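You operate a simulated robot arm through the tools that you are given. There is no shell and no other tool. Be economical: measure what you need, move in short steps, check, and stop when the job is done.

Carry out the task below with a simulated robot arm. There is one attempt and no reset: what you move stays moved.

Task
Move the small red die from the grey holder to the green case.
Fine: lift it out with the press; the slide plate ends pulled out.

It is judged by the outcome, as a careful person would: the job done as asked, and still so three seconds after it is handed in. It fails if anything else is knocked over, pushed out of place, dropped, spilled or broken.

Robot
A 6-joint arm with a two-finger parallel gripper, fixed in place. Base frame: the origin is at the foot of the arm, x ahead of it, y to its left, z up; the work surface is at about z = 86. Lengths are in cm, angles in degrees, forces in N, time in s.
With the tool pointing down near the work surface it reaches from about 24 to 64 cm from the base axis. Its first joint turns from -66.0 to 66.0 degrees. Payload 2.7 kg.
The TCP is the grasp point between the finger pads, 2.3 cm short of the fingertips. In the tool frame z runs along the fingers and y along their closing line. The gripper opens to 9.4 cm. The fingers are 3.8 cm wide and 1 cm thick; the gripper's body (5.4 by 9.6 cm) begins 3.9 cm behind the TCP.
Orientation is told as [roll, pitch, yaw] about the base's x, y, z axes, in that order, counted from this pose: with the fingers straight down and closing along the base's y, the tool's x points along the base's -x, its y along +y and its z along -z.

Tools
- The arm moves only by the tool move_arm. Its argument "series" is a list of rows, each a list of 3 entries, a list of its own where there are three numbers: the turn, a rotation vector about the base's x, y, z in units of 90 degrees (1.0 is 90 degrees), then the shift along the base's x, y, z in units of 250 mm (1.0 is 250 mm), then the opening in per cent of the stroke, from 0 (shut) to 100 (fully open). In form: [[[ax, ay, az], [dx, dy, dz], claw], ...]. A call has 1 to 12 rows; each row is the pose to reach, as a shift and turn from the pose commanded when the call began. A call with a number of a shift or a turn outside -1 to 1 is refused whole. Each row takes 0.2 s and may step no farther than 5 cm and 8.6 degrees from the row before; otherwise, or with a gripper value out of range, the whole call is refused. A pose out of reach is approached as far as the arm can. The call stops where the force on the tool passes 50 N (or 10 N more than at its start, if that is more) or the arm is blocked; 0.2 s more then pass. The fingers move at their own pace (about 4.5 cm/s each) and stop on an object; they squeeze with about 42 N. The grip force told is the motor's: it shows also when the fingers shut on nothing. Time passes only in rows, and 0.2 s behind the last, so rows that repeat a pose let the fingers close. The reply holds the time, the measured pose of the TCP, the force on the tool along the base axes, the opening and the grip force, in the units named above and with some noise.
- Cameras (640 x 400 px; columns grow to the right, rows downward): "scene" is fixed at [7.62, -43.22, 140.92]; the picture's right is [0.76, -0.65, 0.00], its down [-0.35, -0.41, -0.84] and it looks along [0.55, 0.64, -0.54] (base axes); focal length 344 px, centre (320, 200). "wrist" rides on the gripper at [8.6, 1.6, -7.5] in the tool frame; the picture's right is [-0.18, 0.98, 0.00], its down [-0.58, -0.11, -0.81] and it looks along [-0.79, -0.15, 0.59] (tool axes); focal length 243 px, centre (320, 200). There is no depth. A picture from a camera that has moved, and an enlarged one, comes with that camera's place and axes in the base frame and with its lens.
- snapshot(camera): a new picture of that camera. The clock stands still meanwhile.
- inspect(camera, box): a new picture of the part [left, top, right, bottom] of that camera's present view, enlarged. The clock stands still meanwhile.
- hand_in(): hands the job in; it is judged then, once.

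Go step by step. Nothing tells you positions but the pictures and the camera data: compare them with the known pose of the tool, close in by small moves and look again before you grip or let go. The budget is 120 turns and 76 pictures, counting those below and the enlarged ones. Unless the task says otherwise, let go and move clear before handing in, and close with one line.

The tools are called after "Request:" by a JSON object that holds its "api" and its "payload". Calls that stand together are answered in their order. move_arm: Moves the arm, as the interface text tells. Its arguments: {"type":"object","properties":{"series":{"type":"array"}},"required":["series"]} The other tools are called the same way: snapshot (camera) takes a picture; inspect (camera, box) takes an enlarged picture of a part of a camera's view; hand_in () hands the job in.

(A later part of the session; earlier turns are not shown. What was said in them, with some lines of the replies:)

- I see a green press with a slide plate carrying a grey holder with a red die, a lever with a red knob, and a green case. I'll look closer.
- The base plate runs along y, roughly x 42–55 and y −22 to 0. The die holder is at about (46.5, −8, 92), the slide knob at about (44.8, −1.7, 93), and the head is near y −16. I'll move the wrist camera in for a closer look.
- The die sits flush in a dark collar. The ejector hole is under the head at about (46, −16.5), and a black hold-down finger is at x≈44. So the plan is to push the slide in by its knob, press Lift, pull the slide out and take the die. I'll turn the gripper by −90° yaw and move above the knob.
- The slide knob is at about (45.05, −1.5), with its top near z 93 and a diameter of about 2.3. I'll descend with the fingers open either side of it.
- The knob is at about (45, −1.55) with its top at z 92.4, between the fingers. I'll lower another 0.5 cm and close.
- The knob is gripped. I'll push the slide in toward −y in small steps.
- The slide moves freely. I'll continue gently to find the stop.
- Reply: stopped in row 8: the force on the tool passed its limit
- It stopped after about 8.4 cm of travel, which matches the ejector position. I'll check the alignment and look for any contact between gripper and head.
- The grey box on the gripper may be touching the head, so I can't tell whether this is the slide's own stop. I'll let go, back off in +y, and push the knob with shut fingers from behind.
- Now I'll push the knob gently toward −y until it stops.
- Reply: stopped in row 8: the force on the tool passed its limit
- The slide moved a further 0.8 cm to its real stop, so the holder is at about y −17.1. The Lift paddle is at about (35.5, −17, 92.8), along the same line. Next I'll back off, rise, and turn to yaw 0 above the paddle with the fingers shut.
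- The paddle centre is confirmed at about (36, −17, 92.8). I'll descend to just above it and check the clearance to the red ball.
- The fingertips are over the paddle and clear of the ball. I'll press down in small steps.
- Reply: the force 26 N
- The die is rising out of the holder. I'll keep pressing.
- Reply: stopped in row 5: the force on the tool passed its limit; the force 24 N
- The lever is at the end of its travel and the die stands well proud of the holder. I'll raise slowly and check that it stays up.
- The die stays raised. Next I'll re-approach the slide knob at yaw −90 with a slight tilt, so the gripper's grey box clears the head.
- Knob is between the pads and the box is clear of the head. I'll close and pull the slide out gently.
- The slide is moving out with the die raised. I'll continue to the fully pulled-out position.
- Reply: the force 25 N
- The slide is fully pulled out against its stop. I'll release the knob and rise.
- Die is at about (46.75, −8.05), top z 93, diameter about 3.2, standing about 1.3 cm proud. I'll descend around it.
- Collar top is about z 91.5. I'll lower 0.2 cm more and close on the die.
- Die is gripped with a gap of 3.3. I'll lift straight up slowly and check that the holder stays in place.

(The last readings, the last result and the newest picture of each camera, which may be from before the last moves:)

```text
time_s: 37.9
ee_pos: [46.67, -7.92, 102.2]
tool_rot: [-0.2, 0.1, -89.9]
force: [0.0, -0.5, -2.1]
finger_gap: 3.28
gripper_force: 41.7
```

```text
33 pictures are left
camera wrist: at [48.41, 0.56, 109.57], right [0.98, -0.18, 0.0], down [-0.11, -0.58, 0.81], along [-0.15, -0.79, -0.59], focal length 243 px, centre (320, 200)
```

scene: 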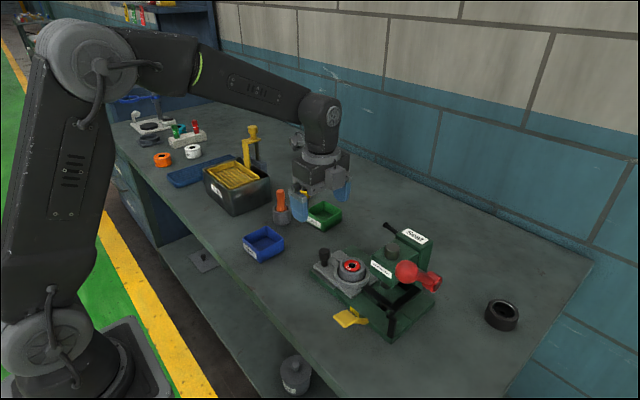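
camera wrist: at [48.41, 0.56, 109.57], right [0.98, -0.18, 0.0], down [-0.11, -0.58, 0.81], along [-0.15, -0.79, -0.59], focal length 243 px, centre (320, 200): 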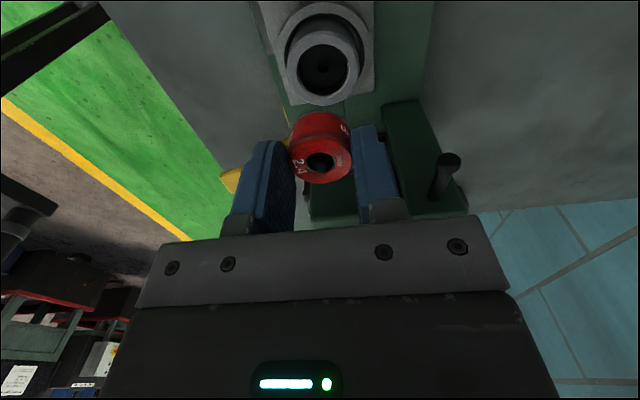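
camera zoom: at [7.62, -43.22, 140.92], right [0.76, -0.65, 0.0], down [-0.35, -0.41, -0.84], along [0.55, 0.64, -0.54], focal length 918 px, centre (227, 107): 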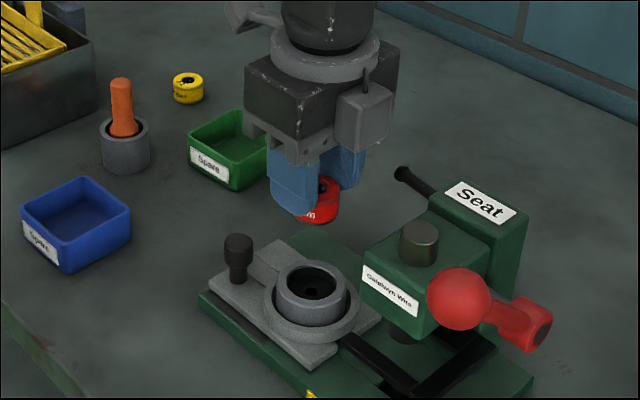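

The die is free and the holder stayed put. The green case spans about x 54–61 and y 10–16.3, with its rim at z 88.5 and centre near (57.7, 13.2). I'll carry the die there at height.

Request:
{"api": "move_arm", "payload": {"series": [[[0, 0, 0], [0.07, 0.13, 0.02], 10], [[0, 0, 0], [0.14, 0.27, 0.02], 10], [[0, 0, 0], [0.21, 0.41, 0.02], 10], [[0, 0, 0], [0.28, 0.55, 0.02], 10], [[0, 0, 0], [0.35, 0.68, 0.0], 10], [[0, 0, 0], [0.41, 0.79, -0.06], 10], [[0, 0, 0], [0.441, 0.845, -0.14], 10], [[0, 0, 0], [0.441, 0.845, -0.24], 10], [[0, 0, 0], [0.441, 0.845, -0.24], 10]]}}

Request:
{"api": "snapshot", "payload": {"camera": "wrist"}}

Request:
{"api": "inspect", "payload": {"camera": "scene", "box": [260, 130, 400, 250]}}

```text
time_s: 39.9
ee_pos: [57.74, 13.34, 96.11]
tool_rot: [-0.1, 0.1, -89.9]
force: [0.5, 0.6, -1.2]
finger_gap: 3.27
gripper_force: 42.3
```

```text
32 pictures are left
camera wrist: at [59.45, 21.76, 103.6], right [0.98, -0.18, 0.0], down [-0.11, -0.58, 0.81], along [-0.15, -0.79, -0.59], focal length 243 px, centre (320, 200)
```

wrist: 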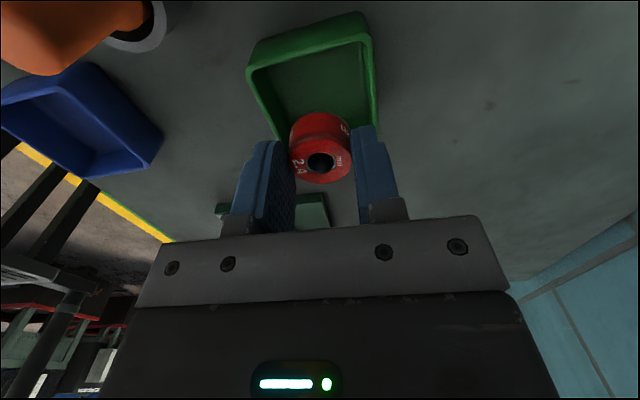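

```text
3.33 times, centred on (330, 190) of scene
camera zoom: at [7.62, -43.22, 140.92], right [0.76, -0.65, 0.0], down [-0.35, -0.41, -0.84], along [0.55, 0.64, -0.54], focal length 1148 px, centre (287, 233)
```

zoom: 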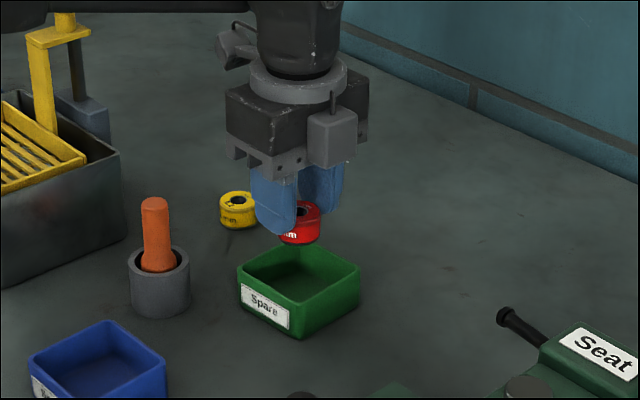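

The case centre is about (57.5, 12.9). I'll shift slightly and lower the die into it.

Request:
{"api": "move_arm", "payload": {"series": [[[0, 0, 0], [-0.008, -0.014, 0], 10], [[0, 0, 0], [-0.008, -0.014, -0.1], 10], [[0, 0, 0], [-0.008, -0.014, -0.17], 10], [[0, 0, 0], [-0.008, -0.014, -0.21], 10], [[0, 0, 0], [-0.008, -0.014, -0.225], 10]]}}

Request:
{"api": "snapshot", "payload": {"camera": "wrist"}}

Request:
{"api": "inspect", "payload": {"camera": "scene", "box": [290, 170, 360, 240]}}

```text
time_s: 41.1
ee_pos: [57.53, 12.91, 90.52]
tool_rot: [0.0, 0.1, -90.0]
force: [0.1, 0.4, -0.4]
finger_gap: 3.27
gripper_force: 42.4
```

```text
30 pictures are left
camera wrist: at [59.24, 21.38, 97.94], right [0.98, -0.18, 0.0], down [-0.11, -0.58, 0.81], along [-0.15, -0.79, -0.59], focal length 243 px, centre (320, 200)
```

wrist: 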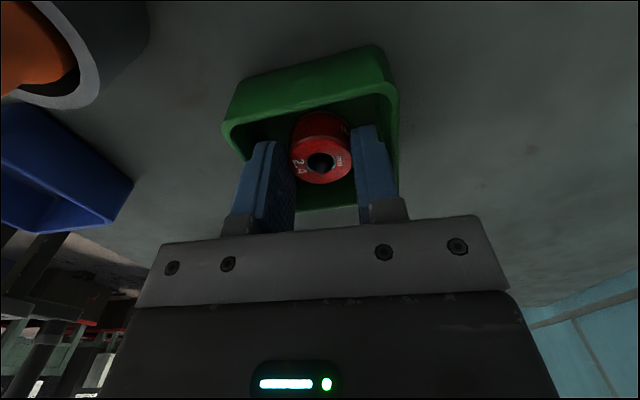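

```text
5.71 times, centred on (325, 205) of scene
camera zoom: at [7.62, -43.22, 140.92], right [0.76, -0.65, 0.0], down [-0.35, -0.41, -0.84], along [0.55, 0.64, -0.54], focal length 1968 px, centre (291, 171)
```

zoom: 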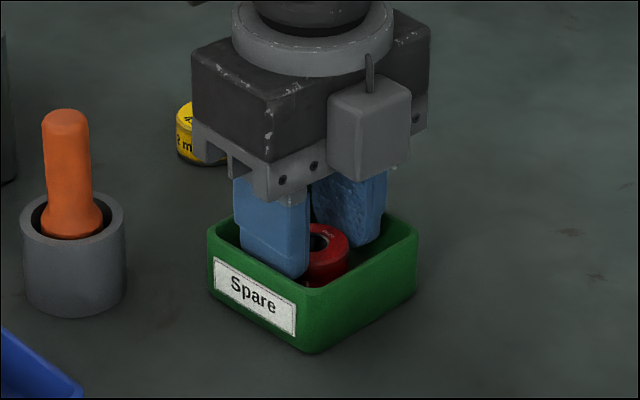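

Request:
{"api": "move_arm", "payload": {"series": [[[0, 0, 0], [0, 0, -0.008], 10], [[0, 0, 0], [0, 0, -0.016], 10]]}}

Request:
{"api": "inspect", "payload": {"camera": "scene", "box": [290, 170, 360, 240]}}

```text
time_s: 41.7
ee_pos: [57.65, 12.91, 90.08]
tool_rot: [-0.1, 0.1, -90.0]
force: [-0.5, -0.4, 0.0]
finger_gap: 3.27
gripper_force: 42.1
```

```text
5.71 times, centred on (325, 205) of scene
camera zoom: at [7.62, -43.22, 140.92], right [0.76, -0.65, 0.0], down [-0.35, -0.41, -0.84], along [0.55, 0.64, -0.54], focal length 1968 px, centre (291, 171)
```

zoom: 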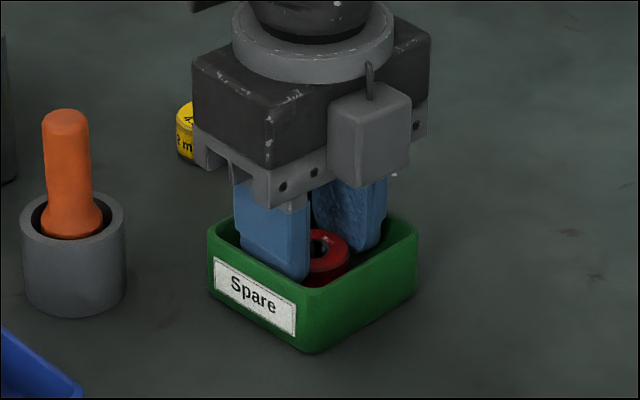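

Request:
{"api": "move_arm", "payload": {"series": [[[0, 0, 0], [0, 0, -0.006], 10], [[0, 0, 0], [0, 0, -0.012], 10]]}}

```text
time_s: 42.3
ee_pos: [57.61, 12.97, 90.15]
tool_rot: [0.2, 0.2, -90.0]
force: [-6.3, -1.5, 20.2]
finger_gap: 3.27
gripper_force: 42.0
```

The die has touched the floor of the case. I'll ease up slightly, open a little, and rise.

Request:
{"api": "move_arm", "payload": {"series": [[[0, 0, 0], [0, 0, 0.01], 10], [[0, 0, 0], [0, 0, 0.01], 41], [[0, 0, 0], [0, 0, 0.01], 41], [[0, 0, 0], [0, 0, 0.01], 41]]}}

Request:
{"api": "snapshot", "payload": {"camera": "wrist"}}

```text
time_s: 43.3
ee_pos: [57.6, 12.94, 90.03]
tool_rot: [0.0, 0.1, -90.0]
force: [0.1, -0.7, -0.7]
finger_gap: 3.83
gripper_force: 0.0
```

```text
27 pictures are left
camera wrist: at [59.25, 21.4, 97.51], right [0.98, -0.18, 0.0], down [-0.11, -0.58, 0.81], along [-0.15, -0.79, -0.59], focal length 243 px, centre (320, 200)
```

wrist: 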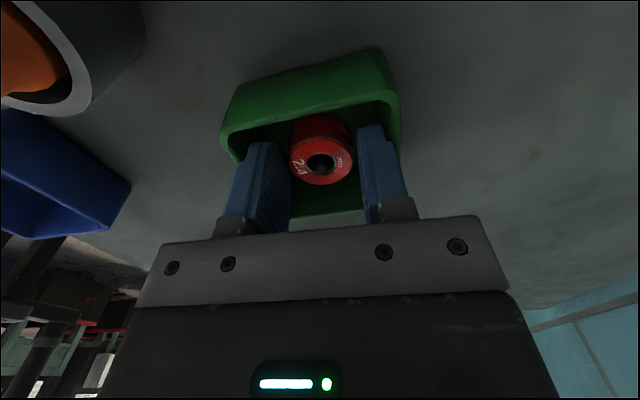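

Released cleanly. I'll rise straight up and check everything.

Request:
{"api": "move_arm", "payload": {"series": [[[0, 0, 0], [0, 0, 0.06], 41], [[0, 0, 0], [0, 0, 0.14], 41], [[0, 0, 0], [0, 0, 0.3], 41], [[0, 0, 0], [0, 0, 0.48], 41], [[0, 0, 0], [-0.15, 0, 0.56], 41], [[0, 0, 0], [-0.32, 0, 0.6], 41], [[0, 0, 0], [-0.48, 0, 0.6], 41]]}}

Request:
{"api": "snapshot", "payload": {"camera": "scene"}}

Request:
{"api": "inspect", "payload": {"camera": "scene", "box": [240, 170, 440, 345]}}

```text
time_s: 44.9
ee_pos: [45.45, 12.75, 105.01]
tool_rot: [-0.1, 0.2, -90.1]
force: [0.1, -0.9, -0.2]
finger_gap: 3.83
gripper_force: 0.1
```

```text
26 pictures are left
```

scene: 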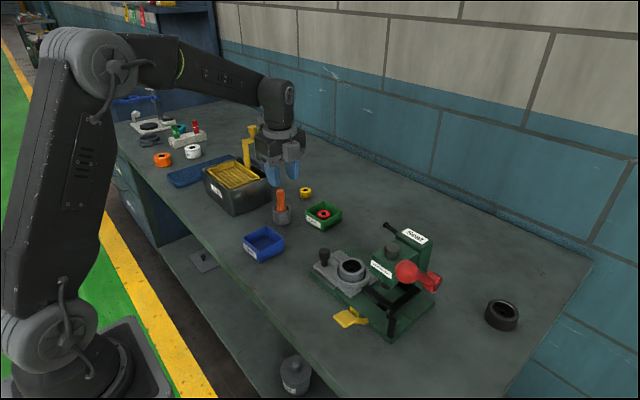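

```text
2.29 times, centred on (340, 258) of scene
camera zoom: at [7.62, -43.22, 140.92], right [0.76, -0.65, 0.0], down [-0.35, -0.41, -0.84], along [0.55, 0.64, -0.54], focal length 787 px, centre (274, 69)
```

zoom: 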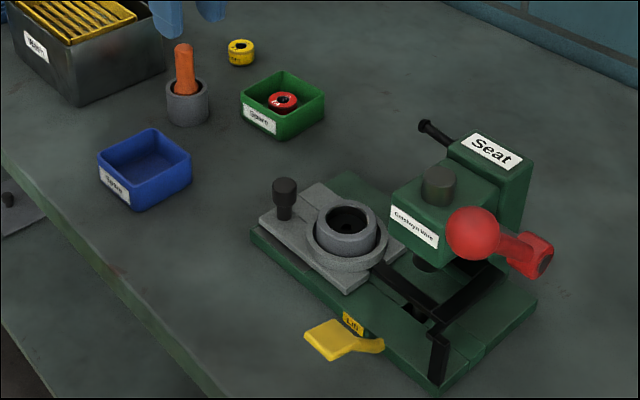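

The die is in the green case, the slide is pulled out, and nothing else has moved. The arm is clear, so I'll hand in.

Request:
{"api": "hand_in", "payload": {}}

```text
The job is handed in.
```

The red die was lifted out with the press and now sits in the green case; the slide plate is pulled out, the arm is clear, and the job is handed in.
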